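You operate a simulated robot arm through the tools that you are given. There is no shell and no other tool.

The job below is to be done with a simulated two-armed robot. You get a single attempt, and the scene is never put back.

JOB
Pick up the beige bottle with one hand, pass it to the other hand and put it on the frame panel. Set down upright: beige bottle.
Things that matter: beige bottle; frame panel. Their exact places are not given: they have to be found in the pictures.

The check looks at the end state, three seconds after you hand in, the way a careful person would. Anything else that was tipped, shoved, dropped, spilled or broken makes it a failure.

ROBOT AND FRAMES
Two 7-joint arms with two-finger parallel grippers on one trunk, on a base that moves. Base frame: it is fixed to the floor where the robot stands at the start and does not move with it; the origin is under the middle of the robot, x ahead of it, y to its left, z up; the surface under the hand at the start is at about z = 900. Units: mm, rad, N and s.
The left shoulder is at the start at [20, 113, 1272], the right one opposite. With the tool pointing down near the work surface each hand reaches from about 220 to 600 mm from the robot's upright axis, wherever it stands, measured 20 degrees to its own side. Places, roughly: frame panel (16x13 cm) [920, -540, 920]. Payload 1.57 kg a hand.
Tool frame (each hand has its own): the origin (TCP) lies between the finger pads and is the grasp point; the fingertips stand 30 mm ahead of it; z points along the fingers, y is the line along which they close. The gripper opens to 80 mm. The fingers are 17 mm wide and 12 mm thick; the gripper's body (40 by 82 mm) begins 80 mm behind the TCP.
Orientation is that of the tool frame in the base frame, as [roll, pitch, yaw] about the fixed x, y, z axes, in that order (R = Rz(yaw) Ry(pitch) Rx(roll)). With the fingers straight down and closing along the base's y, the tool's x points along the base's -x, its y along +y and its z along -z.

CONTROLS
- The arms move only by the tool drive_tool. It takes "left_rows", "right_rows" or both (then of equal length, played together; a hand with none holds still); each is a list of rows, each a list of 2 entries, a list of its own where there are three numbers: the shift along the tool's x, y, z in mm, then the turn, a rotation vector about the tool's x, y, z in rad. In form: [[[x, y, z], [wx, wy, wz]], ...]. A call has 1 to 20 rows; each row shifts and turns the commanded pose from where the row before left it, along the tool's axes as they then stand. "left_fingers" and "right_fingers" are, for a hand that has rows, the gripper command, from -1 (shut) to 1 (fully open), values between in proportion, set as the call begins (left out, the last holds). Each row takes 0.2 s and may step no farther than 50 mm and 0.15 rad from the row before; otherwise, or with a gripper value out of range, the whole call is refused. A pose out of reach is approached as far as the arm can. The call stops where the force on the tool passes 40 N (or 10 N more than at its start, if that is more) or the arm is blocked; 0.2 s more then pass. Each finger travels about 45 mm/s and halts on what it meets, pressing with about 28 N; the grip force reading is that of the motor and also rises with nothing between the fingers. The clock runs only during rows and for 0.2 s after the last one: add rows that do not move to give the fingers time. The reply holds the time, the measured pose of the TCP, the force on the tool along the base axes, the opening and the grip force, in the units named above and with some noise, with the torque about the TCP (base axes, N m) and any sound that the robot's microphone picked up, and new pictures: "show" is both (left out), scene, wrist or none (wrist: the cameras of the hands that moved).
- Cameras (640 x 400 px; columns grow to the right, rows downward): "scene" is now at [96.2, 3.9, 1396.9]; the picture's right is [0.03, -1.00, 0.00], its down [-0.57, -0.02, -0.82] and it looks along [0.82, 0.02, -0.57] (base axes); focal length 263 px, centre (320, 200). "left" rides on the left gripper at [72, 7, -122] in its tool frame; the picture's right is [-0.09, 1.00, 0.00], its down [-0.84, -0.08, -0.54] and it looks along [-0.54, -0.05, 0.84] (tool axes); focal length 238 px, centre (320, 200). "right" rides on the right gripper at [72, -7, -122] in its tool frame; the picture's right is [0.09, 1.00, 0.00], its down [-0.84, 0.08, -0.54] and it looks along [-0.54, 0.05, 0.84] (tool axes); focal length 238 px, centre (320, 200).
- lift_body(by): moves the trunk up (or, below 0, down) by that many mm; the arms and the scene camera ride with it, the base frame stays. It gives what a move gives, with no picture.
- drive_base(legs): drives the robot by 1 to 6 legs, each [ahead, left, turn to the left] in mm, mm and rad, along the robot's own axes; the way and the turn of a leg run together, so that a leg with both is an arc; at most 1500 mm and 3.142 rad a leg. The arms and the cameras ride along, it lands a little off, and it stops where it bumps. It gives what a move gives, and a new picture of the scene camera.
- pan_tilt(pan, tilt): turns the head with the scene camera to pan (to the left, within 1.396 rad either way) and tilt (down, from -0.506 to 1.204), counted from straight ahead of the robot. It gives what a move gives, and a new picture of the scene camera.
- measure_at(camera, pixels): for up to 12 pixels [column, row] of the newest picture of that camera ("zoom" is the newest enlarged one), the place [x, y, z] in the base frame of the surface seen there, good to about 2 mm. It takes no simulated time.
- inspect(camera, box): a new picture of the part [left, top, right, bottom] of that camera's present view, enlarged. It takes no simulated time.
- job_done(): hands the job in; it is judged then, once.

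Unless the task says otherwise, let go and move clear before handing in.

The tools are called after "Emit:" by a JSON object that holds its "api" and its "payload". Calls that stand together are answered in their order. drive_tool: Moves the arms, as the interface text tells. Its arguments: {"type":"object","properties":{"left_rows":{"type":"array","items":{"type":"array"}},"left_fingers":{"type":"number"},"right_rows":{"type":"array","items":{"type":"array"}},"right_fingers":{"type":"number"},"show":{"type":"string","enum":["both","scene","wrist","none"]}},"required":[]} The other tools are called the same way: lift_body (by) moves the trunk up or down; drive_base (legs) drives the base; pan_tilt (pan, tilt) turns the head that bears the scene camera; measure_at (camera, pixels) gives the place of the surface under pixels of a picture; inspect (camera, box) takes an enlarged picture of a part of a camera's view; job_done () hands the job in.

At the start:

```text
clock: 0.0
left_eef_pos: [370.8, 152.1, 1172.3]
left_tool_rot: [3.141, 0.0, 3.141]
left_ft_force: [0.1, 0.4, 0.1]
left_wrist_torque: [-0.01, 0.01, 0.0]
left_grip_width: 80.1
left_gripper_force: 0.0
right_eef_pos: [422.0, -187.1, 1132.0]
right_tool_rot: [-3.142, -0.001, 3.139]
right_ft_force: [-0.4, -0.5, -0.3]
right_wrist_torque: [-0.01, 0.01, 0.0]
right_grip_width: 80.1
right_gripper_force: 0.1
trunk travel left (down, up): [-325.0, 245.0]
robot x, y, heading: [0.7, 2.3, -0.001]
head pan, tilt (commanded): [0.026, 0.611]
```

scene: 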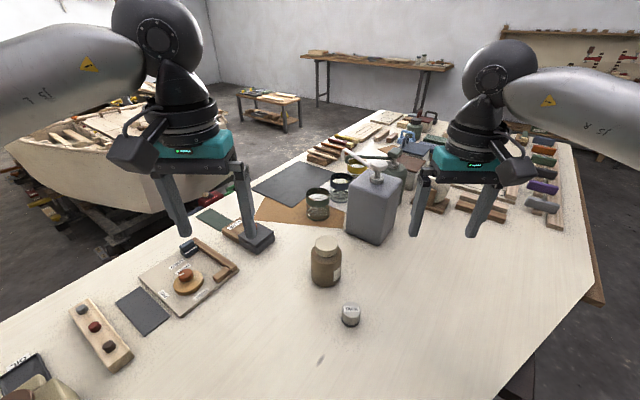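
right: 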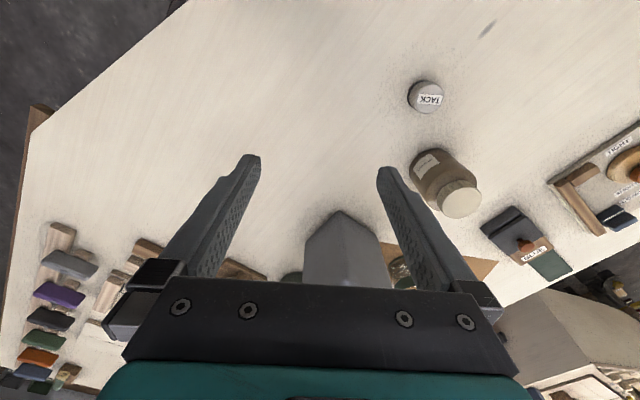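
left: 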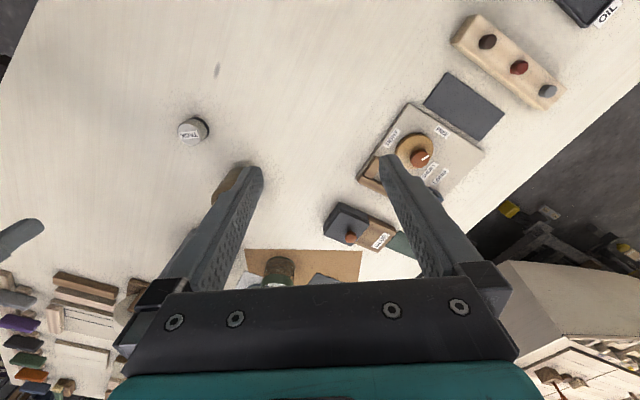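

The scene shows a brownish jar at about (326,262), a gray canister at (373,205), and a small pot at (351,314). I will take enlarged views to identify the beige bottle and the frame panel, expected far right around [920,-540].

Emit:
{"api": "inspect", "payload": {"camera": "scene", "box": [240, 140, 440, 340]}}

Emit:
{"api": "inspect", "payload": {"camera": "scene", "box": [400, 100, 640, 250]}}

Emit:
{"api": "measure_at", "payload": {"camera": "scene", "pixels": [[326, 243], [326, 262], [326, 284], [351, 308], [373, 200], [372, 240], [480, 208], [520, 195], [318, 205], [440, 195], [351, 345], [500, 300]]}}

```text
2.00 times, centred on (340, 240) of scene
```

zoom: 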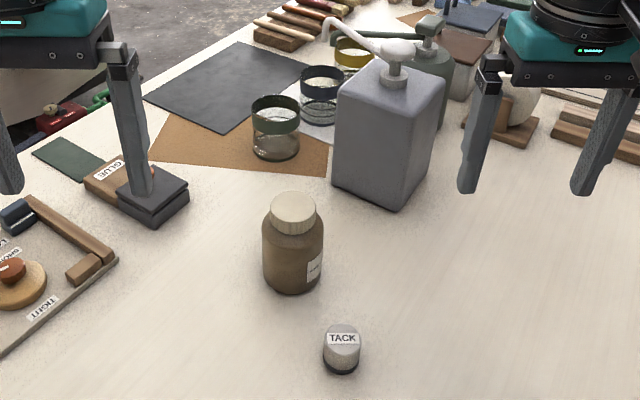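

```text
2.67 times, centred on (520, 175) of scene
```

zoom: 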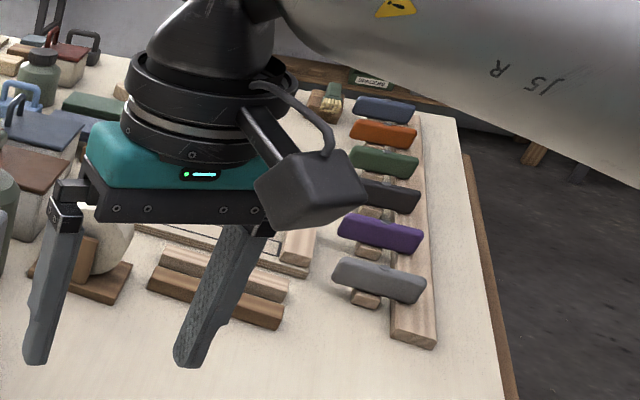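

```text
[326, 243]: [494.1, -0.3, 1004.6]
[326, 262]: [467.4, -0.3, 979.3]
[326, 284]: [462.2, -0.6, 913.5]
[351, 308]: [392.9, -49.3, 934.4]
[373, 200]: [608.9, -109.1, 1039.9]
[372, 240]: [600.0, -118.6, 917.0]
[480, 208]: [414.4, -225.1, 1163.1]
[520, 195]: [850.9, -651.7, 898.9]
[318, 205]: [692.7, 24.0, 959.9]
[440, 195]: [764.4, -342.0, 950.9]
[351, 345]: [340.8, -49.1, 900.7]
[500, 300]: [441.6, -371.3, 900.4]
```

The brown/beige jar with the cream lid at scene (326,262) stands at about x≈495, y≈0 with lid top z≈1005; the right hand hides the frame panel. I'll shift the right hand back and outward to open the view.

Emit:
{"api": "drive_tool", "payload": {"right_rows": [[[24, -39, -10], [0, 0, 0]], [[24, -39, -10], [0, 0, 0]], [[24, -39, -10], [0, 0, 0]], [[24, -39, -10], [0, 0, 0]], [[24, -39, -10], [0, 0, 0]]], "show": "scene"}}

```text
clock: 1.2
left_eef_pos: [369.9, 152.5, 1171.8]
left_tool_rot: [-3.142, 0.003, 3.141]
left_ft_force: [-0.7, 1.0, 0.4]
left_wrist_torque: [0.06, -0.04, -0.01]
left_grip_width: 80.0
left_gripper_force: 0.1
right_eef_pos: [301.4, -378.3, 1182.5]
right_tool_rot: [3.141, 0.0, -3.141]
right_ft_force: [-1.4, 0.9, -0.2]
right_wrist_torque: [0.02, -0.03, 0.01]
right_grip_width: 79.9
right_gripper_force: 0.0
trunk travel left (down, up): [-325.0, 245.0]
robot x, y, heading: [-1.8, 1.4, 0.0]
head pan, tilt (commanded): [0.026, 0.611]
```

scene: 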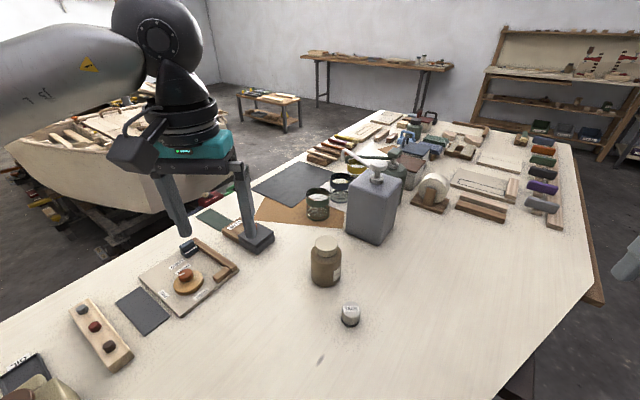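

The view is clear now: a low framed panel appears at about (482,183). I'll enlarge that region and measure.

Emit:
{"api": "inspect", "payload": {"camera": "scene", "box": [400, 120, 592, 240]}}

Emit:
{"api": "measure_at", "payload": {"camera": "scene", "pixels": [[482, 183], [456, 182], [468, 171], [508, 182], [502, 195], [513, 188], [480, 210], [540, 205], [435, 190], [535, 186], [500, 158], [455, 171]]}}

Emit:
{"api": "inspect", "payload": {"camera": "scene", "box": [290, 100, 450, 200]}}

```text
3.33 times, centred on (496, 180) of scene
```

zoom: 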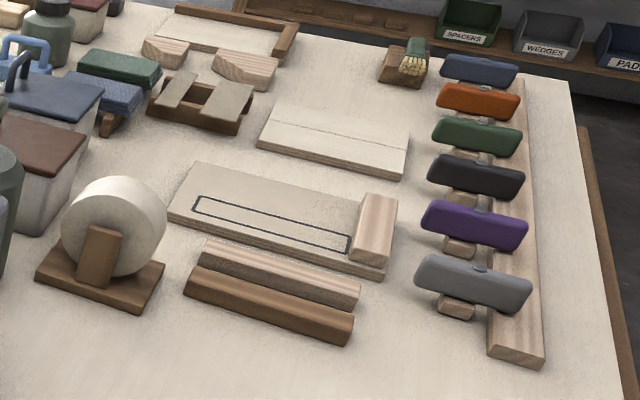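

```text
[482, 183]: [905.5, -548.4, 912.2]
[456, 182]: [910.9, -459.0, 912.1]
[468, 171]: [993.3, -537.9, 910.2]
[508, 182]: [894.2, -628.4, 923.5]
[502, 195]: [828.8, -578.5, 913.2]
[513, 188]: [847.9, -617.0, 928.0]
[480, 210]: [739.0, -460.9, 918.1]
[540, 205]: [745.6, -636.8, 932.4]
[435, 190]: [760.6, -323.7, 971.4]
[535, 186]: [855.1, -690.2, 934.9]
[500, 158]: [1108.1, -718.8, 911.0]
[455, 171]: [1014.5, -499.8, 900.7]
```

```text
4.00 times, centred on (370, 150) of scene
```

zoom: 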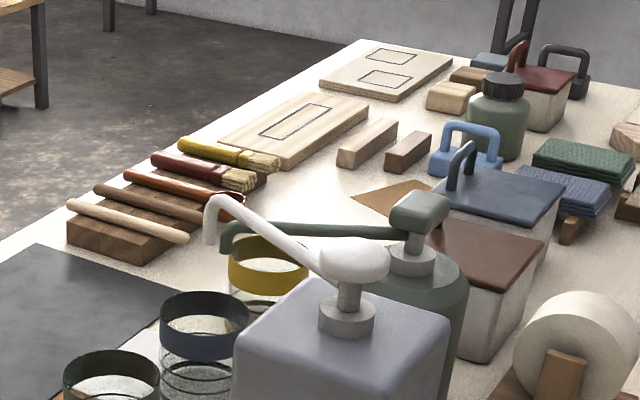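

The panel with an outlined strip and a block at its right end (centre about [905,-548,912]) matches the given rough location. I'll enlarge it and measure its corners, and the jar.

Emit:
{"api": "inspect", "payload": {"camera": "scene", "box": [436, 155, 532, 215]}}

```text
6.67 times, centred on (484, 185) of scene
```

zoom: 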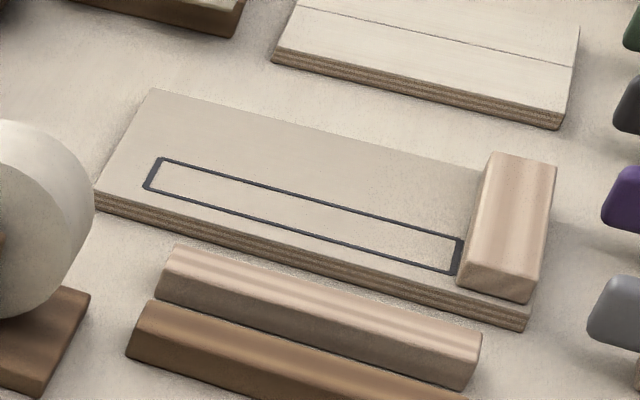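

Emit:
{"api": "measure_at", "payload": {"camera": "zoom", "pixels": [[154, 92], [98, 188], [524, 322], [478, 172], [455, 270], [145, 186], [162, 160], [460, 240], [493, 156], [552, 168], [464, 272], [300, 180]]}}

Emit:
{"api": "inspect", "payload": {"camera": "scene", "box": [280, 220, 376, 300]}}

```text
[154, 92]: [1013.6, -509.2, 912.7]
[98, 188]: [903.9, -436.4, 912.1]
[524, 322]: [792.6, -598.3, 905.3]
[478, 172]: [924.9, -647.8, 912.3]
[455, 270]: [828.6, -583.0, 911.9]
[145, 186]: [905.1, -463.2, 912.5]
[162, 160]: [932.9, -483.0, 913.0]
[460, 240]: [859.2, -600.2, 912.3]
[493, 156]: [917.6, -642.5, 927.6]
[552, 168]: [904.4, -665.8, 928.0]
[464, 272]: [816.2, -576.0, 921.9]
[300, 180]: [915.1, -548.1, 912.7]
```

```text
5.00 times, centred on (328, 260) of scene
```

zoom: 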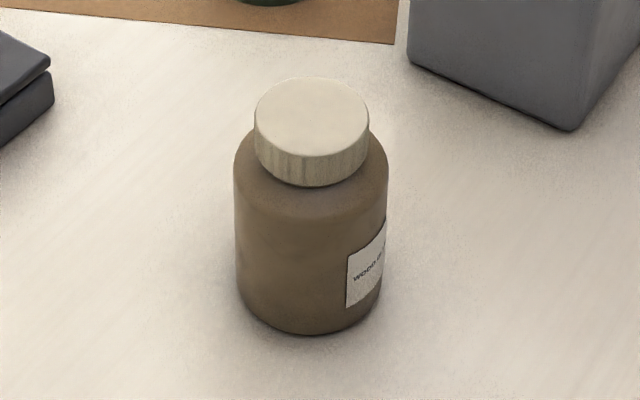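

The panel's free area runs from about (904,-436),(1013,-509) to the block, centre ≈[916,-543,912]; the jar at scene (326,262) is labelled "WOOD…" and is the beige bottle candidate. I'll measure jar details and table edges, then pan to survey.

Emit:
{"api": "measure_at", "payload": {"camera": "zoom", "pixels": [[312, 118], [312, 85], [312, 150], [258, 120], [366, 120], [312, 182], [312, 192], [240, 240], [384, 210], [312, 250], [312, 325], [245, 180]]}}

Emit:
{"api": "measure_at", "payload": {"camera": "scene", "pixels": [[572, 146], [588, 230], [592, 284], [540, 345], [500, 388], [320, 398], [60, 398], [5, 320], [100, 255], [250, 180], [597, 300], [603, 300]]}}

Emit:
{"api": "pan_tilt", "payload": {"pan": -0.6, "tilt": 0.8}}

```text
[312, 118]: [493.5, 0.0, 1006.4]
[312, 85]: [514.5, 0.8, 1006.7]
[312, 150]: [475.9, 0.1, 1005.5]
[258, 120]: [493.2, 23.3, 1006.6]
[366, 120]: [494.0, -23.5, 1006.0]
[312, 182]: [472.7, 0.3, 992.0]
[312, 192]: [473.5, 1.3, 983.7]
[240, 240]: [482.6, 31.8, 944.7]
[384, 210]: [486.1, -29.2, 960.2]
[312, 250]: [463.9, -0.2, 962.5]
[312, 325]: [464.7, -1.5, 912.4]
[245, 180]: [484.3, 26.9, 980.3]
```

```text
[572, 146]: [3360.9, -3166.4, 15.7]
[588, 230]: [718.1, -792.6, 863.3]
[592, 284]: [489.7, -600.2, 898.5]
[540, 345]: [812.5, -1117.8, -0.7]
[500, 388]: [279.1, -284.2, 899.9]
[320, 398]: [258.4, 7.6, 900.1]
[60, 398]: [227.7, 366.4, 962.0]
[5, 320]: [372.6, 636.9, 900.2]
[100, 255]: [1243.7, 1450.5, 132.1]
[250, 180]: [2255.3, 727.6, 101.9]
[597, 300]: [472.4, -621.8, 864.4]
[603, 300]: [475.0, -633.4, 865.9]
```

```text
clock: 2.2
left_eef_pos: [370.6, 152.3, 1170.3]
left_tool_rot: [-3.141, 0.002, -3.141]
left_ft_force: [0.4, -0.4, 0.3]
left_wrist_torque: [-0.02, 0.0, 0.04]
left_grip_width: 80.3
left_gripper_force: 0.1
right_eef_pos: [301.7, -376.7, 1182.2]
right_tool_rot: [3.141, 0.0, 3.141]
right_ft_force: [-0.6, 0.5, -0.4]
right_wrist_torque: [0.03, -0.03, -0.03]
right_grip_width: 80.0
right_gripper_force: 0.0
trunk travel left (down, up): [-325.0, 245.0]
robot x, y, heading: [-2.0, -0.8, -0.004]
head pan, tilt (commanded): [-0.6, 0.799]
```

scene: 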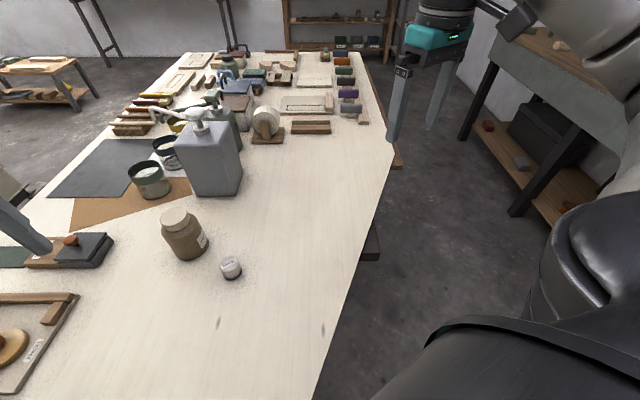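

The table's right edge runs from (395,150) to (315,400) in this view, with an aisle to its right. I'll look at more directions to plan where the base can stand.

Emit:
{"api": "measure_at", "payload": {"camera": "scene", "pixels": [[394, 150], [380, 105], [363, 60], [360, 250], [316, 395], [403, 165], [372, 255], [513, 205], [462, 135], [450, 250], [555, 212], [600, 215]]}}

Emit:
{"api": "pan_tilt", "payload": {"pan": -0.3, "tilt": 1.2}}

Emit:
{"api": "pan_tilt", "payload": {"pan": -1.1, "tilt": 0.7}}

```text
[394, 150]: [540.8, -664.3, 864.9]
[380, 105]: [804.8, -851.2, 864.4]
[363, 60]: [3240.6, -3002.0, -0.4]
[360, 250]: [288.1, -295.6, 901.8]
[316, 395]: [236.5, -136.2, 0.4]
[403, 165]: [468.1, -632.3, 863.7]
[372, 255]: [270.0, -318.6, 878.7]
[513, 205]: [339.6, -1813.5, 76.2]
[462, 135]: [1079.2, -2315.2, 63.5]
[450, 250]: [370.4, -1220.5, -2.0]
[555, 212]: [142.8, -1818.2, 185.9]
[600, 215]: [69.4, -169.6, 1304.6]
```

```text
clock: 3.1
left_eef_pos: [370.4, 152.1, 1170.6]
left_tool_rot: [-3.141, -0.001, -3.141]
left_ft_force: [0.6, -0.3, 0.2]
left_wrist_torque: [0.02, -0.02, 0.0]
left_grip_width: 79.8
left_gripper_force: 0.0
right_eef_pos: [302.4, -378.3, 1181.6]
right_tool_rot: [3.141, 0.0, 3.139]
right_ft_force: [0.1, 0.2, -0.5]
right_wrist_torque: [0.03, -0.03, -0.02]
right_grip_width: 80.1
right_gripper_force: 0.1
trunk travel left (down, up): [-325.0, 245.0]
robot x, y, heading: [0.5, -2.3, -0.001]
head pan, tilt (commanded): [-0.3, 1.201]
```

scene: 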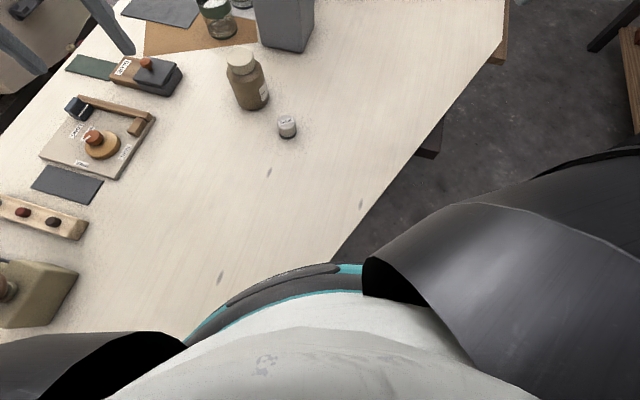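

```text
clock: 4.2
left_eef_pos: [371.6, 152.2, 1170.7]
left_tool_rot: [3.141, 0.0, 3.141]
left_ft_force: [-0.4, 0.6, -0.4]
left_wrist_torque: [-0.04, 0.02, 0.01]
left_grip_width: 80.0
left_gripper_force: 0.0
right_eef_pos: [302.5, -378.1, 1182.3]
right_tool_rot: [-3.141, 0.001, 3.14]
right_ft_force: [0.2, 0.6, -0.2]
right_wrist_torque: [-0.02, 0.01, -0.06]
right_grip_width: 80.0
right_gripper_force: 0.0
trunk travel left (down, up): [-325.0, 245.0]
robot x, y, heading: [0.5, 1.3, -0.001]
head pan, tilt (commanded): [-1.1, 0.7]
```

scene: 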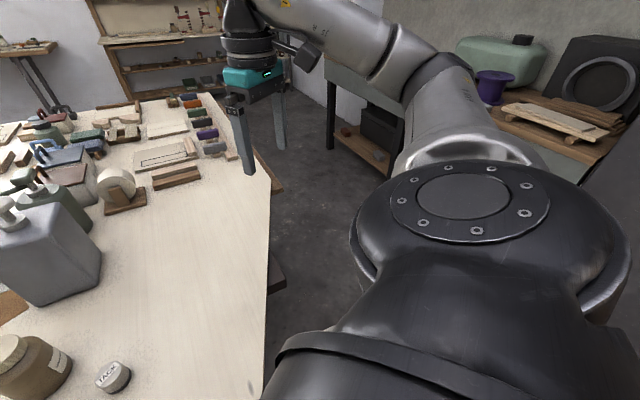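

A beige-ish object sits at the near left (seen at (30,290) in the tilted view), so I need to check whether it is a bottle. I'll pan left.

Emit:
{"api": "pan_tilt", "payload": {"pan": 0.7, "tilt": 0.95}}

```text
clock: 6.0
left_eef_pos: [370.0, 152.7, 1170.0]
left_tool_rot: [-3.141, -0.001, -3.141]
left_ft_force: [-0.5, -0.1, -0.4]
left_wrist_torque: [-0.01, -0.02, 0.01]
left_grip_width: 80.2
left_gripper_force: 0.0
right_eef_pos: [302.6, -377.8, 1182.7]
right_tool_rot: [-3.141, 0.001, 3.139]
right_ft_force: [-0.1, 0.4, -0.9]
right_wrist_torque: [-0.01, -0.02, 0.0]
right_grip_width: 79.9
right_gripper_force: 0.1
trunk travel left (down, up): [-325.0, 245.0]
robot x, y, heading: [3.4, -5.4, -0.003]
head pan, tilt (commanded): [0.7, 0.949]
```

scene: 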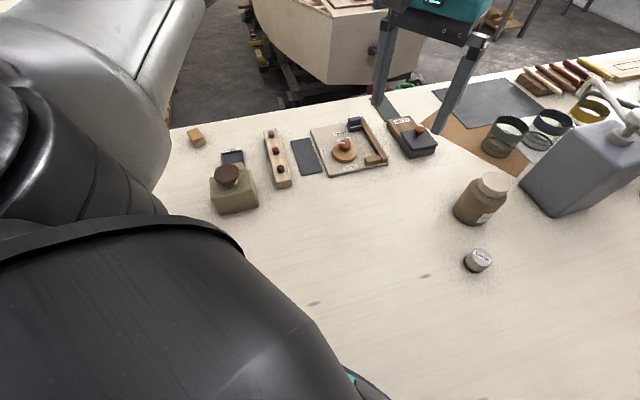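

Emit:
{"api": "inspect", "payload": {"camera": "scene", "box": [170, 110, 330, 230]}}

Emit:
{"api": "inspect", "payload": {"camera": "scene", "box": [420, 80, 640, 280]}}

Emit:
{"api": "measure_at", "payload": {"camera": "scene", "pixels": [[229, 172], [215, 185], [235, 205], [245, 180], [237, 240], [232, 157], [280, 158], [360, 370], [170, 130], [425, 145], [400, 120]]}}

```text
3.33 times, centred on (250, 170) of scene
```

zoom: 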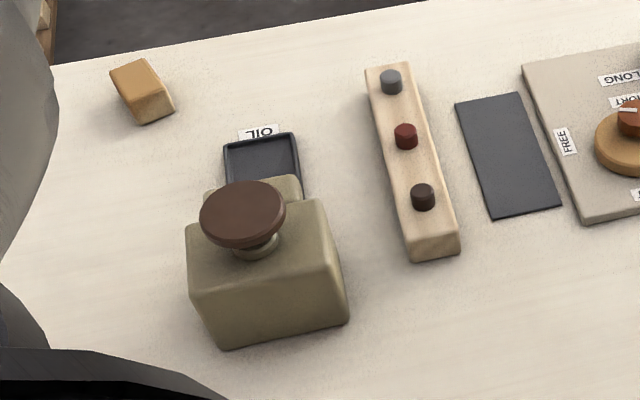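

```text
2.00 times, centred on (530, 180) of scene
```

zoom: 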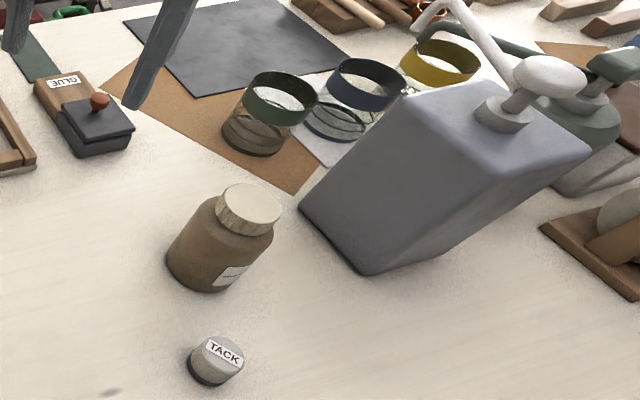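

```text
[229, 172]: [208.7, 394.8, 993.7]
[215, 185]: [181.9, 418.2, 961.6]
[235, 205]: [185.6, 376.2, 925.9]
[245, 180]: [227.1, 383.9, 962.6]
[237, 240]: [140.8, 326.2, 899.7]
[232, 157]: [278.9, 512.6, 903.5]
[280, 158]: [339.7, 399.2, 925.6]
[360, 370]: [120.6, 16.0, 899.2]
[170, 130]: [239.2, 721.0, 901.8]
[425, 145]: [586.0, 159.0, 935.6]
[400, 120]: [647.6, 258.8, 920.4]
```

The near-left object is an oil dispenser with a plunger, so the jar at (495, 0), radius ≈31 mm, lid Ø47 with top z≈1006, is the beige bottle. Plan: left hand grasps its lower body with a 45° tilted tool, right hand then takes the lid from above and places it. First I tilt the left hand in the air.

Emit:
{"api": "drive_tool", "payload": {"left_rows": [[[0, 0, 0], [0, 0, 0.14]], [[0, 0, 0], [0, 0, 0.14]], [[0, 0, 0], [0, 0, 0.14]], [[0, 0, 0], [0, 0, 0.14]], [[0, 0, 0], [0, 0, 0.14]], [[0, 0, 0], [0, -0.131, 0]], [[0, 0, 0], [0, -0.131, 0]], [[0, 0, 0], [0, -0.131, 0]], [[0, 0, 0], [0, -0.131, 0]], [[0, 0, 0], [0, -0.131, 0]], [[0, 0, 0], [0, -0.131, 0]]], "left_fingers": 1, "show": "wrist"}}

Emit:
{"api": "pan_tilt", "payload": {"pan": 0.026, "tilt": 0.75}}

```text
clock: 8.4
left_eef_pos: [371.6, 153.4, 1170.4]
left_tool_rot: [3.14, 0.788, 2.441]
left_ft_force: [0.4, -0.7, 0.6]
left_wrist_torque: [0.01, 0.01, -0.01]
left_grip_width: 79.9
left_gripper_force: 0.1
right_eef_pos: [301.0, -378.4, 1183.0]
right_tool_rot: [-3.141, 0.001, 3.141]
right_ft_force: [-0.3, 0.6, -1.3]
right_wrist_torque: [-0.01, -0.05, 0.03]
right_grip_width: 80.1
right_gripper_force: 0.1
trunk travel left (down, up): [-325.0, 245.0]
robot x, y, heading: [4.8, 1.9, -0.002]
head pan, tilt (commanded): [0.7, 0.949]
```

left: 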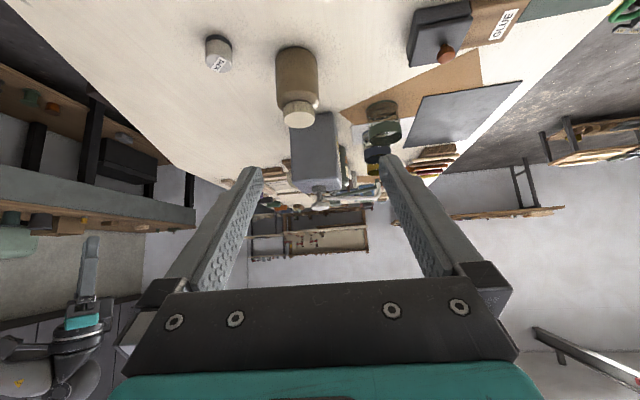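

```text
clock: 9.5
left_eef_pos: [370.6, 152.3, 1169.3]
left_tool_rot: [3.14, 0.787, 2.44]
left_ft_force: [0.7, 0.0, -0.6]
left_wrist_torque: [0.02, -0.02, 0.0]
left_grip_width: 79.9
left_gripper_force: 0.1
right_eef_pos: [301.4, -379.7, 1182.9]
right_tool_rot: [-3.141, -0.001, 3.138]
right_ft_force: [-0.1, -0.6, -0.5]
right_wrist_torque: [-0.01, -0.02, -0.04]
right_grip_width: 80.2
right_gripper_force: 0.0
trunk travel left (down, up): [-325.0, 245.0]
robot x, y, heading: [-0.4, 0.6, 0.001]
head pan, tilt (commanded): [0.026, 0.75]
```

scene: 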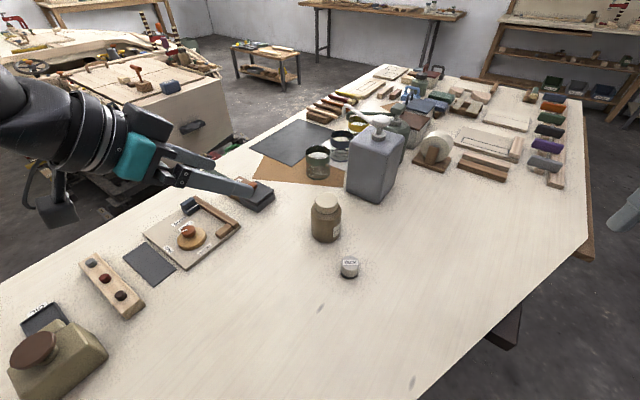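

The tilt came out as planned (tool z ≈ (0.541,-0.458,-0.705)). I'll move to a pre-grasp point 130 mm behind the bottle axis along the tool direction.

Emit:
{"api": "drive_tool", "payload": {"left_rows": [[[6.9, -9, 34], [0, 0, 0]], [[6.9, -9, 34], [0, 0, 0]], [[6.9, -9, 34], [0, 0, 0]], [[6.9, -9, 34], [0, 0, 0]], [[0, 0, 34], [0, 0, 0]], [[0, 0, 0], [0, 0, 0]]], "left_fingers": 1, "show": "both"}}

```text
clock: 10.9
left_eef_pos: [424.3, 59.2, 1029.5]
left_tool_rot: [3.141, 0.787, 2.442]
left_ft_force: [0.5, -0.6, 0.7]
left_wrist_torque: [0.01, -0.02, -0.02]
left_grip_width: 80.0
left_gripper_force: 0.1
right_eef_pos: [302.6, -378.5, 1183.4]
right_tool_rot: [-3.141, 0.0, 3.141]
right_ft_force: [-0.2, -0.1, -0.2]
right_wrist_torque: [-0.01, -0.01, 0.01]
right_grip_width: 79.6
right_gripper_force: 0.1
trunk travel left (down, up): [-325.0, 245.0]
robot x, y, heading: [-1.5, 1.4, 0.004]
head pan, tilt (commanded): [0.026, 0.75]
```

scene: 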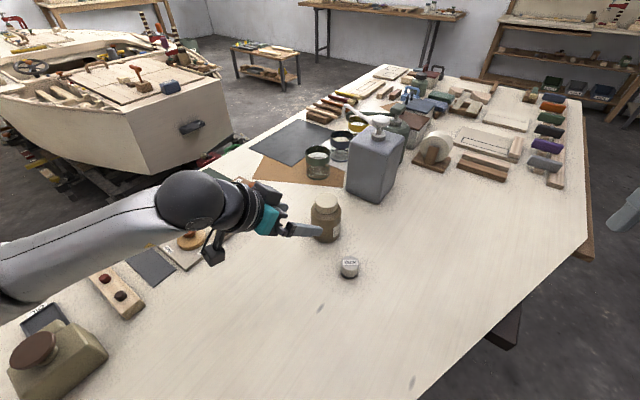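
left: 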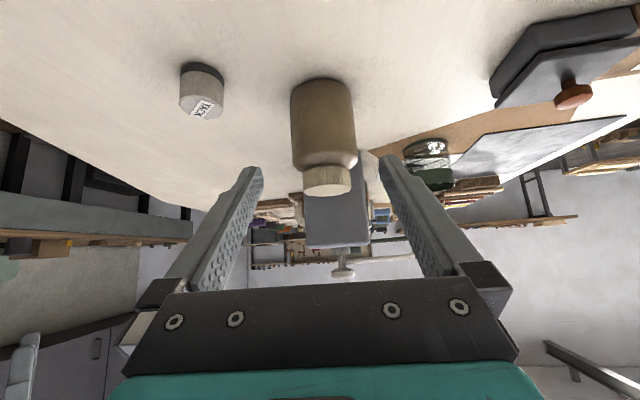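

The bottle is centred between the fingers in the left view, at about (322,130). Before lowering 92 mm, I check the height of the left wrist, forearm and camera above the table items.

Emit:
{"api": "measure_at", "payload": {"camera": "scene", "pixels": [[190, 200], [190, 225], [213, 240], [213, 258], [150, 220], [100, 235], [100, 265], [40, 260], [40, 295], [267, 220], [280, 230], [215, 225]]}}

Emit:
{"api": "inspect", "payload": {"camera": "scene", "box": [80, 150, 360, 325]}}

Emit:
{"api": "measure_at", "payload": {"camera": "left", "pixels": [[322, 90], [295, 130], [350, 130], [322, 130], [305, 180], [348, 180], [328, 190], [322, 150]]}}

```text
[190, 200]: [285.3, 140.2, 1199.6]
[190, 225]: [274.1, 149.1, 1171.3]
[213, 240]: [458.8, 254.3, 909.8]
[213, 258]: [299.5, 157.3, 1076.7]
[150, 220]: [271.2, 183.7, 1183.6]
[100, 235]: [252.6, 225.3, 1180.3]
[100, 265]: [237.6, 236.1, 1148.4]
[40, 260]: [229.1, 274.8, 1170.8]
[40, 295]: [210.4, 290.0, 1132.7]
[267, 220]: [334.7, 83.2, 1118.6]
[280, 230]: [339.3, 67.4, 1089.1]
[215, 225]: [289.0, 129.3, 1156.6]
```

```text
2.29 times, centred on (220, 238) of scene
```

zoom: 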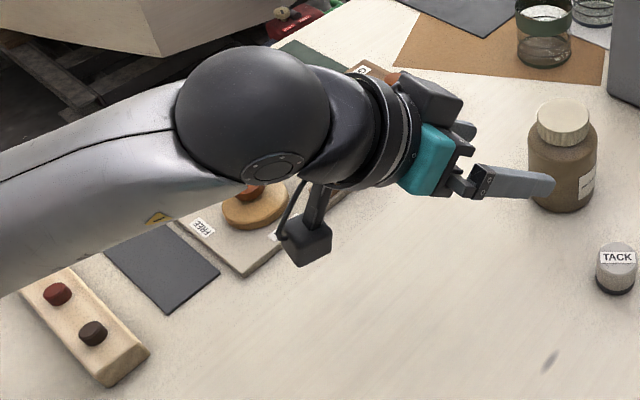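

```text
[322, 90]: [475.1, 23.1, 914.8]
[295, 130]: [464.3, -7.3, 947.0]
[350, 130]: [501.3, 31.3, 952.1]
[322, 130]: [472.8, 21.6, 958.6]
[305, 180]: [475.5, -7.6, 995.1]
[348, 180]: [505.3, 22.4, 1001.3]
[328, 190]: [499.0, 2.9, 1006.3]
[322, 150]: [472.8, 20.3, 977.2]
```

The forearm seems to slope down toward the elbow near the oil dispenser (top z≈994 at (209,395)). I'll pan left to check the elbow's clearance before lowering.

Emit:
{"api": "pan_tilt", "payload": {"pan": 0.9, "tilt": 0.8}}

```text
clock: 12.1
left_eef_pos: [424.2, 59.4, 1031.8]
left_tool_rot: [3.142, 0.787, 2.443]
left_ft_force: [0.4, -0.4, 1.0]
left_wrist_torque: [-0.01, 0.01, 0.01]
left_grip_width: 80.0
left_gripper_force: 0.1
right_eef_pos: [301.9, -377.8, 1183.8]
right_tool_rot: [-3.141, 0.0, 3.141]
right_ft_force: [-0.7, -0.5, -0.9]
right_wrist_torque: [-0.02, 0.01, 0.0]
right_grip_width: 79.6
right_gripper_force: 0.0
trunk travel left (down, up): [-325.0, 245.0]
robot x, y, heading: [0.0, -0.1, 0.001]
head pan, tilt (commanded): [0.901, 0.799]
```

scene: 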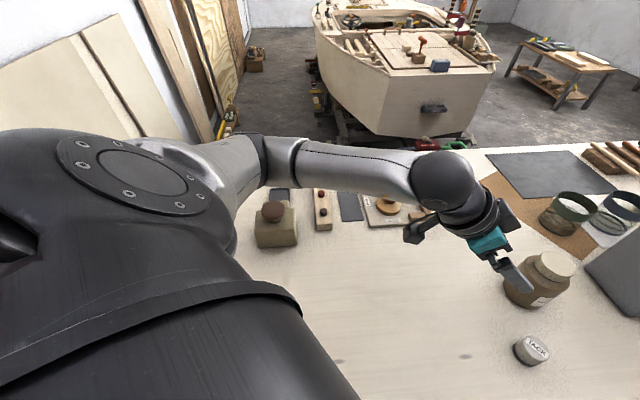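

Emit:
{"api": "measure_at", "payload": {"camera": "scene", "pixels": [[265, 160], [280, 150], [300, 160], [300, 185], [330, 165], [330, 188], [370, 165], [370, 188], [250, 150], [273, 210], [230, 170], [285, 185]]}}

Emit:
{"api": "inspect", "payload": {"camera": "scene", "box": [200, 110, 360, 260]}}

```text
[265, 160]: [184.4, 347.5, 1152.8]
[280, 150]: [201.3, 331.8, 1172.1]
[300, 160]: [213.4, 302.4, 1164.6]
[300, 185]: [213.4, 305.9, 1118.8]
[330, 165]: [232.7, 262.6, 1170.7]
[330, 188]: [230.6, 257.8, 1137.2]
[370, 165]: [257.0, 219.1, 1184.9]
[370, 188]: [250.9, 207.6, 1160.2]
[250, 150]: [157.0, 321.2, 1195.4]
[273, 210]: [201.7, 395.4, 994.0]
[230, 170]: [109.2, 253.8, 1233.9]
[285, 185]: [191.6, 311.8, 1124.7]
```

```text
2.67 times, centred on (280, 185) of scene
```

zoom: 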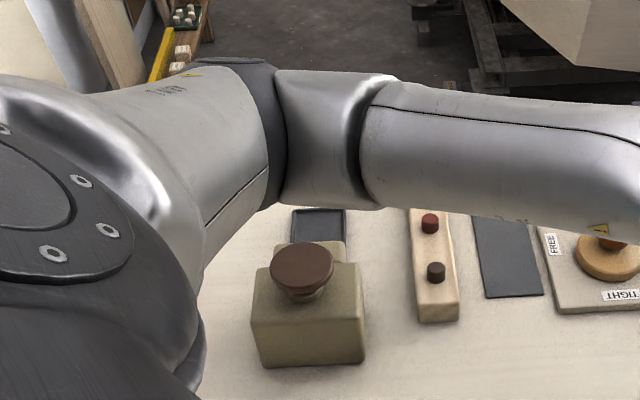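

The elbow is at about (190,350,1140) and the dispenser top is z≈994, so clearance would be modest after lowering. Raising the trunk by 100 mm keeps the elbow higher, so I do that first.

Emit:
{"api": "lift_body", "payload": {"by": 100}}

```text
clock: 13.4
left_eef_pos: [424.1, 60.0, 1129.2]
left_tool_rot: [3.14, 0.786, 2.443]
left_ft_force: [-0.2, -1.0, 0.1]
left_wrist_torque: [-0.03, -0.03, 0.03]
left_grip_width: 80.2
left_gripper_force: 0.0
right_eef_pos: [303.2, -378.2, 1282.9]
right_tool_rot: [-3.139, 0.001, 3.14]
right_ft_force: [-0.6, 0.7, 0.3]
right_wrist_torque: [0.04, 0.01, -0.01]
right_grip_width: 79.8
right_gripper_force: 0.0
trunk travel left (down, up): [-425.0, 145.0]
robot x, y, heading: [0.1, -3.1, 0.001]
head pan, tilt (commanded): [0.901, 0.799]
```

The left hand rode up to z≈1129. I now bring it straight down 100 mm back to the pre-grasp point and look at the elbow again.

Emit:
{"api": "drive_tool", "payload": {"left_rows": [[[17.6, 0, 17.6], [0, 0, 0]], [[17.6, 0, 17.6], [0, 0, 0]], [[17.6, 0, 17.6], [0, 0, 0]], [[17.6, 0, 17.6], [0, 0, 0]], [[0, 0, 0], [0, 0, 0]]], "left_fingers": 1, "show": "both"}}

```text
clock: 14.6
left_eef_pos: [425.8, 60.6, 1029.6]
left_tool_rot: [-3.141, 0.787, 2.442]
left_ft_force: [0.1, -0.4, -0.3]
left_wrist_torque: [0.01, 0.01, 0.0]
left_grip_width: 80.1
left_gripper_force: 0.1
right_eef_pos: [303.6, -377.6, 1282.0]
right_tool_rot: [3.141, 0.0, 3.141]
right_ft_force: [0.5, -1.1, -0.3]
right_wrist_torque: [0.04, -0.01, -0.03]
right_grip_width: 80.0
right_gripper_force: 0.1
trunk travel left (down, up): [-425.0, 145.0]
robot x, y, heading: [3.6, 0.8, 0.002]
head pan, tilt (commanded): [0.901, 0.799]
```

scene: 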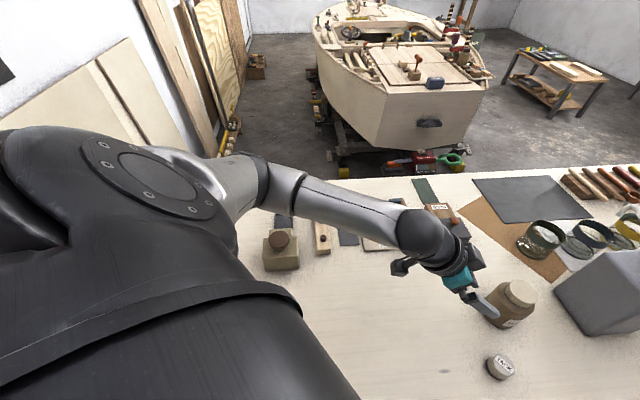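
left: 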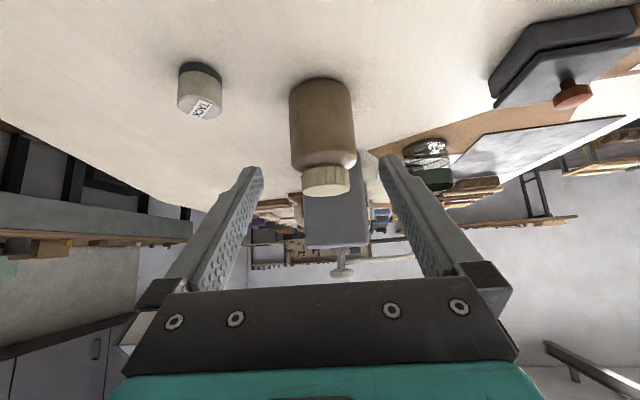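

The elbow is now well above the items, and the bottle lies centred in the left view at (323,130). I'll advance along the tool axis half way, then the remainder.

Emit:
{"api": "drive_tool", "payload": {"left_rows": [[[0, -0.6, 22], [0, 0, 0]], [[0, -0.6, 22], [0, 0, 0]], [[0, -0.5, 22], [0, 0, 0]], [[0, 0, 0], [0, 0, 0]]], "left_fingers": 1, "show": "both"}}

```text
clock: 15.6
left_eef_pos: [459.7, 27.8, 984.1]
left_tool_rot: [3.14, 0.788, 2.442]
left_ft_force: [0.7, 0.5, -0.7]
left_wrist_torque: [-0.01, 0.0, 0.03]
left_grip_width: 79.9
left_gripper_force: 0.0
right_eef_pos: [301.4, -377.0, 1282.6]
right_tool_rot: [-3.141, 0.0, 3.139]
right_ft_force: [-0.3, -0.9, 0.2]
right_wrist_torque: [0.02, -0.03, -0.01]
right_grip_width: 80.1
right_gripper_force: 0.0
trunk travel left (down, up): [-425.0, 145.0]
robot x, y, heading: [3.8, -1.4, -0.0]
head pan, tilt (commanded): [0.901, 0.799]
```

scene: 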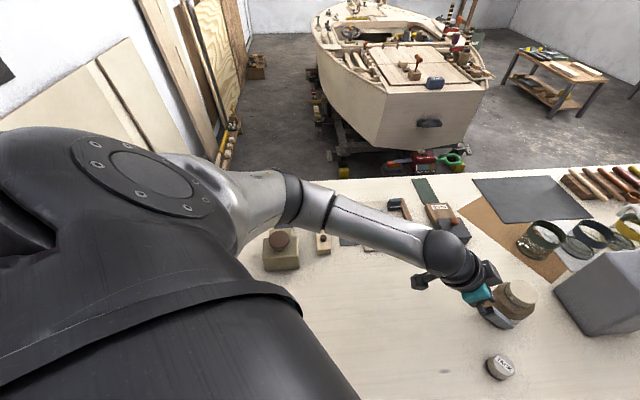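
left: 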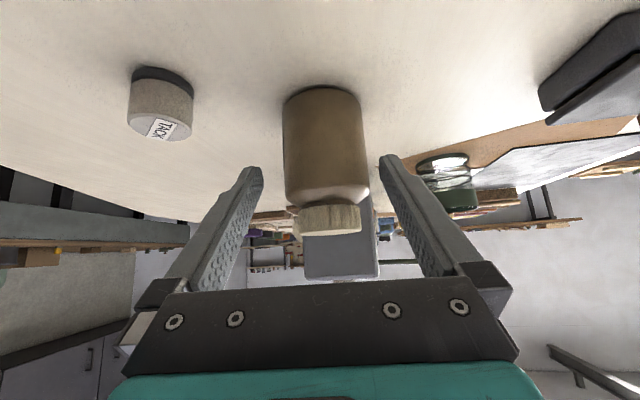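

The bottle sits centred between the fingers (bottle columns 284–368, fingers 262/380). I continue the last 64 mm with a small +1.5 mm lateral correction.

Emit:
{"api": "drive_tool", "payload": {"left_rows": [[[0.3, 0.5, 16], [0, 0, 0]], [[0.3, 0.5, 16], [0, 0, 0]], [[0.3, 0.5, 16], [0, 0, 0]], [[0, 0, 16], [0, 0, 0]], [[0, 0, 0], [0, 0, 0]]], "left_fingers": 1, "show": "both"}}

```text
clock: 16.8
left_eef_pos: [494.1, 0.6, 939.3]
left_tool_rot: [-3.142, 0.787, 2.442]
left_ft_force: [-0.6, 0.8, 1.1]
left_wrist_torque: [-0.02, 0.0, 0.01]
left_grip_width: 80.1
left_gripper_force: 0.2
right_eef_pos: [302.1, -377.8, 1283.2]
right_tool_rot: [3.141, 0.0, 3.14]
right_ft_force: [-0.2, 0.3, -0.7]
right_wrist_torque: [-0.02, 0.0, 0.0]
right_grip_width: 79.9
right_gripper_force: 0.1
trunk travel left (down, up): [-425.0, 145.0]
robot x, y, heading: [-2.6, 2.7, 0.005]
head pan, tilt (commanded): [0.901, 0.799]
```

scene: 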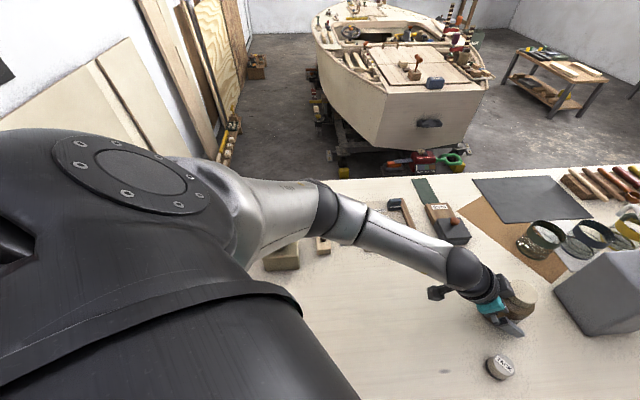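
left: 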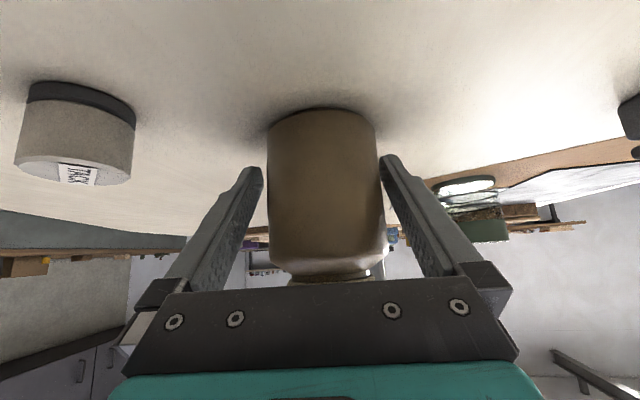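

The bottle body (columns 268–380) fits evenly between the pads. I close the left fingers while holding still.

Emit:
{"api": "drive_tool", "payload": {"left_rows": [[[0, 0, 0], [0, 0, 0]], [[0, 0, 0], [0, 0, 0]], [[0, 0, 0], [0, 0, 0]], [[0, 0, 0], [0, 0, 0]], [[0, 0, 0], [0, 0, 0]]], "left_fingers": -1, "show": "wrist"}}

```text
clock: 18.0
left_eef_pos: [493.4, 1.5, 938.5]
left_tool_rot: [-3.141, 0.788, 2.44]
left_ft_force: [0.3, 0.3, 0.0]
left_wrist_torque: [-0.01, -0.01, -0.01]
left_grip_width: 66.6
left_gripper_force: 27.3
right_eef_pos: [302.1, -378.3, 1282.1]
right_tool_rot: [3.141, 0.0, 3.14]
right_ft_force: [-0.6, -0.2, -0.2]
right_wrist_torque: [0.01, 0.01, 0.01]
right_grip_width: 79.9
right_gripper_force: 0.0
trunk travel left (down, up): [-425.0, 145.0]
robot x, y, heading: [1.0, -1.0, 0.003]
head pan, tilt (commanded): [0.901, 0.799]
```

left: 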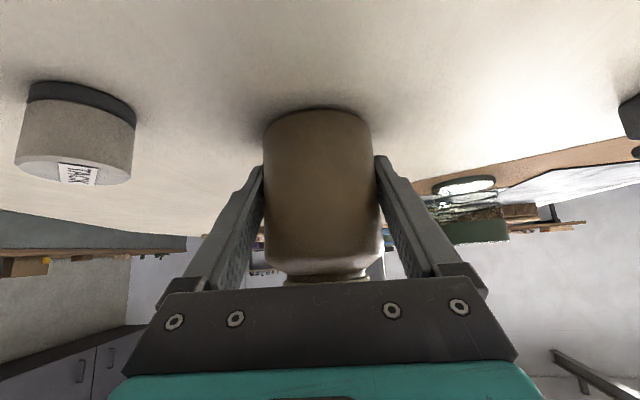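

The grip halted at 66.6 mm with 27 N, so the bottle is held. I lift straight up ~120 mm.

Emit:
{"api": "drive_tool", "payload": {"left_rows": [[[-7, 0, -7], [0, 0, 0]], [[-14, 0, -14], [0, 0, 0]], [[-16, 0, -16], [0, 0, 0]], [[-16, 0, -16], [0, 0, 0]], [[-16, 0, -16], [0, 0, 0]], [[-16, 0, -16], [0, 0, 0]], [[0, 0, 0], [0, 0, 0]]], "left_fingers": -1, "show": "wrist"}}

Emit:
{"api": "pan_tilt", "payload": {"pan": 0.0, "tilt": 0.7}}

```text
clock: 19.6
left_eef_pos: [493.6, -0.0, 1058.2]
left_tool_rot: [3.141, 0.788, 2.441]
left_ft_force: [-0.1, -0.1, -2.1]
left_wrist_torque: [0.0, 0.0, -0.03]
left_grip_width: 66.5
left_gripper_force: 27.5
right_eef_pos: [302.7, -377.2, 1282.9]
right_tool_rot: [-3.141, 0.0, 3.139]
right_ft_force: [0.1, -0.1, 0.0]
right_wrist_torque: [0.0, -0.02, 0.02]
right_grip_width: 80.1
right_gripper_force: 0.0
trunk travel left (down, up): [-425.0, 145.0]
robot x, y, heading: [0.8, -1.5, 0.002]
head pan, tilt (commanded): [0.901, 0.799]
```

left: 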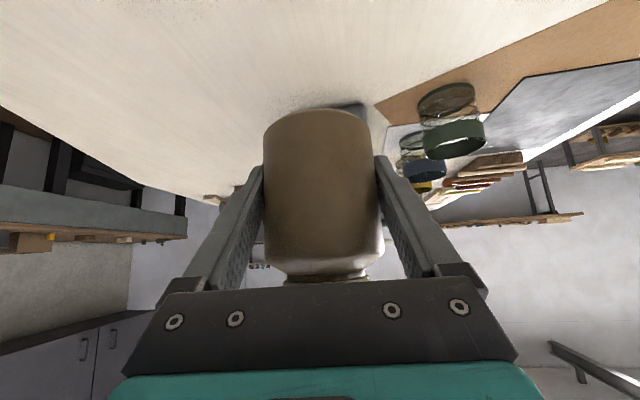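

```text
clock: 20.8
left_eef_pos: [493.0, 1.9, 1059.2]
left_tool_rot: [-3.141, 0.787, 2.443]
left_ft_force: [-0.2, -0.3, -3.1]
left_wrist_torque: [0.01, -0.03, 0.01]
left_grip_width: 66.6
left_gripper_force: 27.1
right_eef_pos: [302.7, -378.7, 1282.4]
right_tool_rot: [3.141, 0.0, 3.139]
right_ft_force: [1.7, 0.4, 0.0]
right_wrist_torque: [0.02, 0.05, -0.05]
right_grip_width: 79.8
right_gripper_force: 0.1
trunk travel left (down, up): [-425.0, 145.0]
robot x, y, heading: [-0.8, 1.9, -0.001]
head pan, tilt (commanded): [0.0, 0.7]
```

scene: 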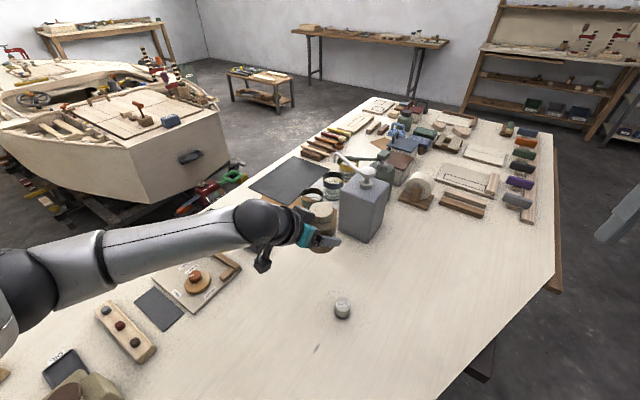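

The bottle is held about 120 mm above the table (load ≈3 N). For a collision-free handover I swing the left hand about the vertical to point along −y (bottle stays upright) and bring it nearer, while turning the right hand by +90° at its place.

Emit:
{"api": "drive_tool", "payload": {"left_rows": [[[0, 0, 0], [0.1021, 0, 0.1015]], [[0, 0, 0], [0.1021, 0, 0.1015]], [[0, 0, 0], [0.1021, 0, 0.1015]], [[0, 0, 0], [0.1021, 0, 0.1015]], [[0, 0, 0], [0.1021, 0, 0.1015]], [[0, 0, 0], [0.1021, 0, 0.1015]], [[-5.6, -8.8, 5.7], [0, 0, 0]], [[-5.6, -8.8, 5.7], [0, 0, 0]], [[-5.6, -8.8, 5.7], [0, 0, 0]], [[-5.6, -8.8, 5.7], [0, 0, 0]], [[-5.6, -8.8, 5.7], [0, 0, 0]], [[0, 0, 0], [0, 0, 0]]], "right_rows": [[[0, 0, 0], [0, 0, -0.1428]], [[0, 0, 0], [0, 0, -0.1428]], [[0, 0, 0], [0, 0, -0.1428]], [[0, 0, 0], [0, 0, -0.1428]], [[0, 0, 0], [0, 0, -0.1428]], [[0, 0, 0], [0, 0, -0.1428]], [[0, 0, 0], [0, 0, -0.1428]], [[0, 0, 0], [0, 0, -0.1428]], [[0, 0, 0], [0, 0, -0.1428]], [[0, 0, 0], [0, 0, -0.1428]], [[0, 0, 0], [0, 0, -0.1428]], [[0, 0, 0], [0, 0, 0]]], "left_fingers": -1, "right_fingers": 1, "show": "both"}}

```text
clock: 23.4
left_eef_pos: [479.8, -57.7, 1058.8]
left_tool_rot: [-3.141, 0.786, 2.154]
left_ft_force: [-0.5, 0.3, -2.1]
left_wrist_torque: [0.0, 0.02, 0.01]
left_grip_width: 66.3
left_gripper_force: 27.4
left hand out of reach, approached as far as the arm can: row 3, 4, 5, 6
right_eef_pos: [213.9, -209.2, 1279.4]
right_tool_rot: [3.137, 0.012, -1.876]
right_ft_force: [0.1, -0.1, -0.7]
right_wrist_torque: [0.02, 0.0, 0.05]
right_grip_width: 80.0
right_gripper_force: 0.0
right hand out of reach, approached as far as the arm can: row 3, 4, 5, 6, 7, 8, 9, 10, 11
trunk travel left (down, up): [-425.0, 145.0]
robot x, y, heading: [0.9, -2.5, 0.0]
head pan, tilt (commanded): [0.0, 0.7]
```

scene: 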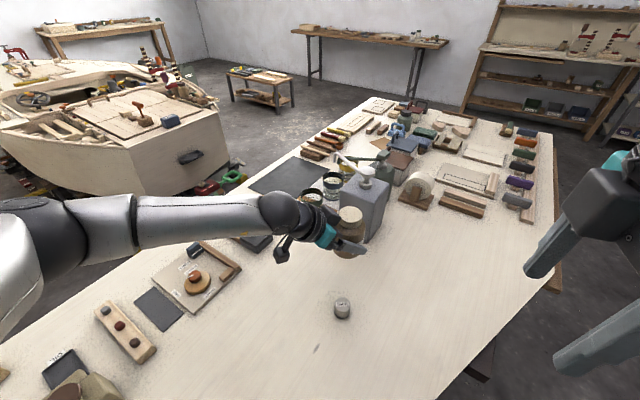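
right: 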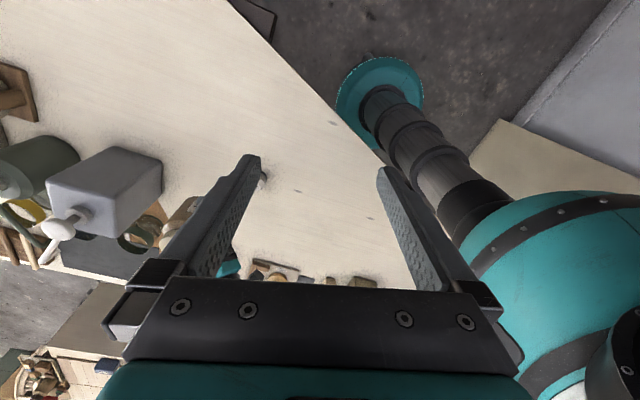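
left: 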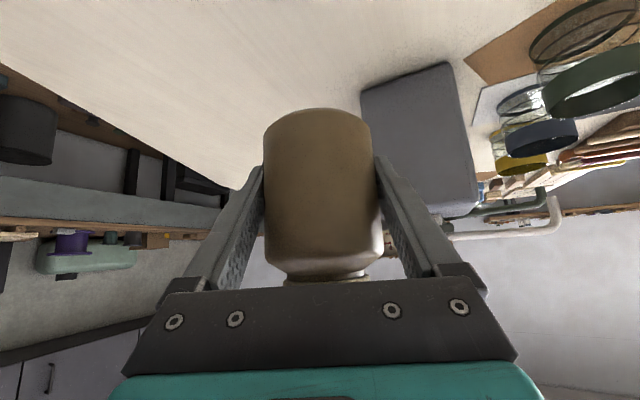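

The left hand only reached yaw 2.15 (pointing to (0.55,−0.83)), and the right drifted to (214,−209) because its turn was hard to reach so high and close. I move the right hand forward and lower to a better working place and see what orientations it can hold there.

Emit:
{"api": "drive_tool", "payload": {"right_rows": [[[-11, -32, 17], [0, 0, 0]], [[-11, -32, 17], [0, 0, 0]], [[-11, -32, 17], [0, 0, 0]], [[-11, -32, 17], [0, 0, 0]], [[-11, -32, 17], [0, 0, 0]], [[-11, -32, 17], [0, 0, 0]], [[0, 0, 0], [0, 0, 0]]], "right_fingers": 1, "show": "scene"}}

```text
clock: 25.0
left_eef_pos: [481.0, -57.9, 1058.1]
left_tool_rot: [3.141, 0.786, 2.154]
left_ft_force: [-0.2, 0.2, -2.1]
left_wrist_torque: [0.01, -0.06, -0.01]
left_grip_width: 66.6
left_gripper_force: 28.2
right_eef_pos: [284.7, -158.0, 1232.6]
right_tool_rot: [3.138, 0.016, -1.881]
right_ft_force: [0.0, -0.2, 0.6]
right_wrist_torque: [0.0, 0.01, 0.04]
right_grip_width: 79.9
right_gripper_force: 0.0
right hand out of reach, approached as far as the arm can: row 1, 2, 3, 4, 5, 6
trunk travel left (down, up): [-425.0, 145.0]
robot x, y, heading: [0.4, -0.9, 0.0]
head pan, tilt (commanded): [0.0, 0.7]
```

scene: 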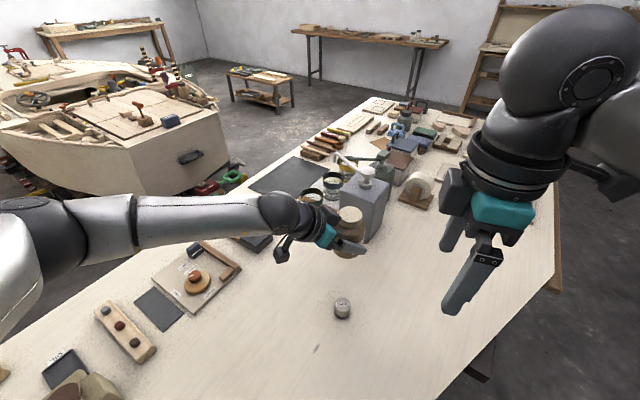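

With this yaw the right arm is at a limit and moves only partially. I unwind the right hand's turn back toward its original yaw.

Emit:
{"api": "drive_tool", "payload": {"right_rows": [[[0, 0, 0], [0, 0, 0.14]], [[0, 0, 0], [0, 0, 0.14]], [[0, 0, 0], [0, 0, 0.14]], [[0, 0, 0], [0, 0, 0.14]], [[0, 0, 0], [0, 0, 0.14]], [[0, 0, 0], [0, 0, 0.14]], [[0, 0, 0], [0, 0, 0.14]], [[0, 0, 0], [0, 0, 0.14]], [[0, 0, 0], [0, 0, 0.14]], [[0, 0, 0], [0, 0, 0]]], "right_fingers": 1, "show": "scene"}}

```text
clock: 27.2
left_eef_pos: [480.8, -57.0, 1057.1]
left_tool_rot: [-3.141, 0.787, 2.153]
left_ft_force: [-0.2, -1.0, -2.4]
left_wrist_torque: [0.0, 0.03, 0.02]
left_grip_width: 66.2
left_gripper_force: 28.2
right_eef_pos: [284.7, -156.0, 1233.1]
right_tool_rot: [3.127, 0.0, -3.14]
right_ft_force: [0.4, 0.2, 0.5]
right_wrist_torque: [-0.01, 0.02, -0.02]
right_grip_width: 79.9
right_gripper_force: 0.0
trunk travel left (down, up): [-425.0, 145.0]
robot x, y, heading: [-2.2, 0.8, -0.002]
head pan, tilt (commanded): [0.0, 0.7]
```

scene: 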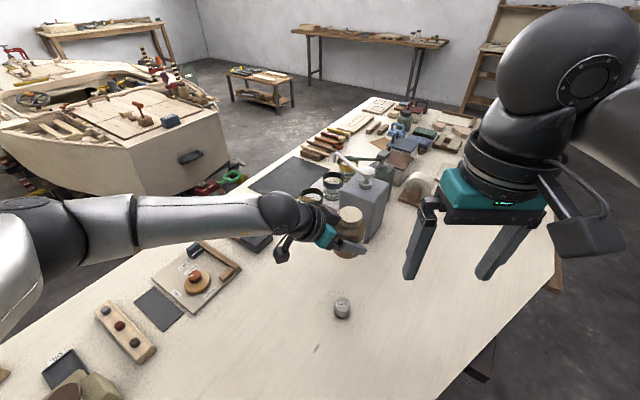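

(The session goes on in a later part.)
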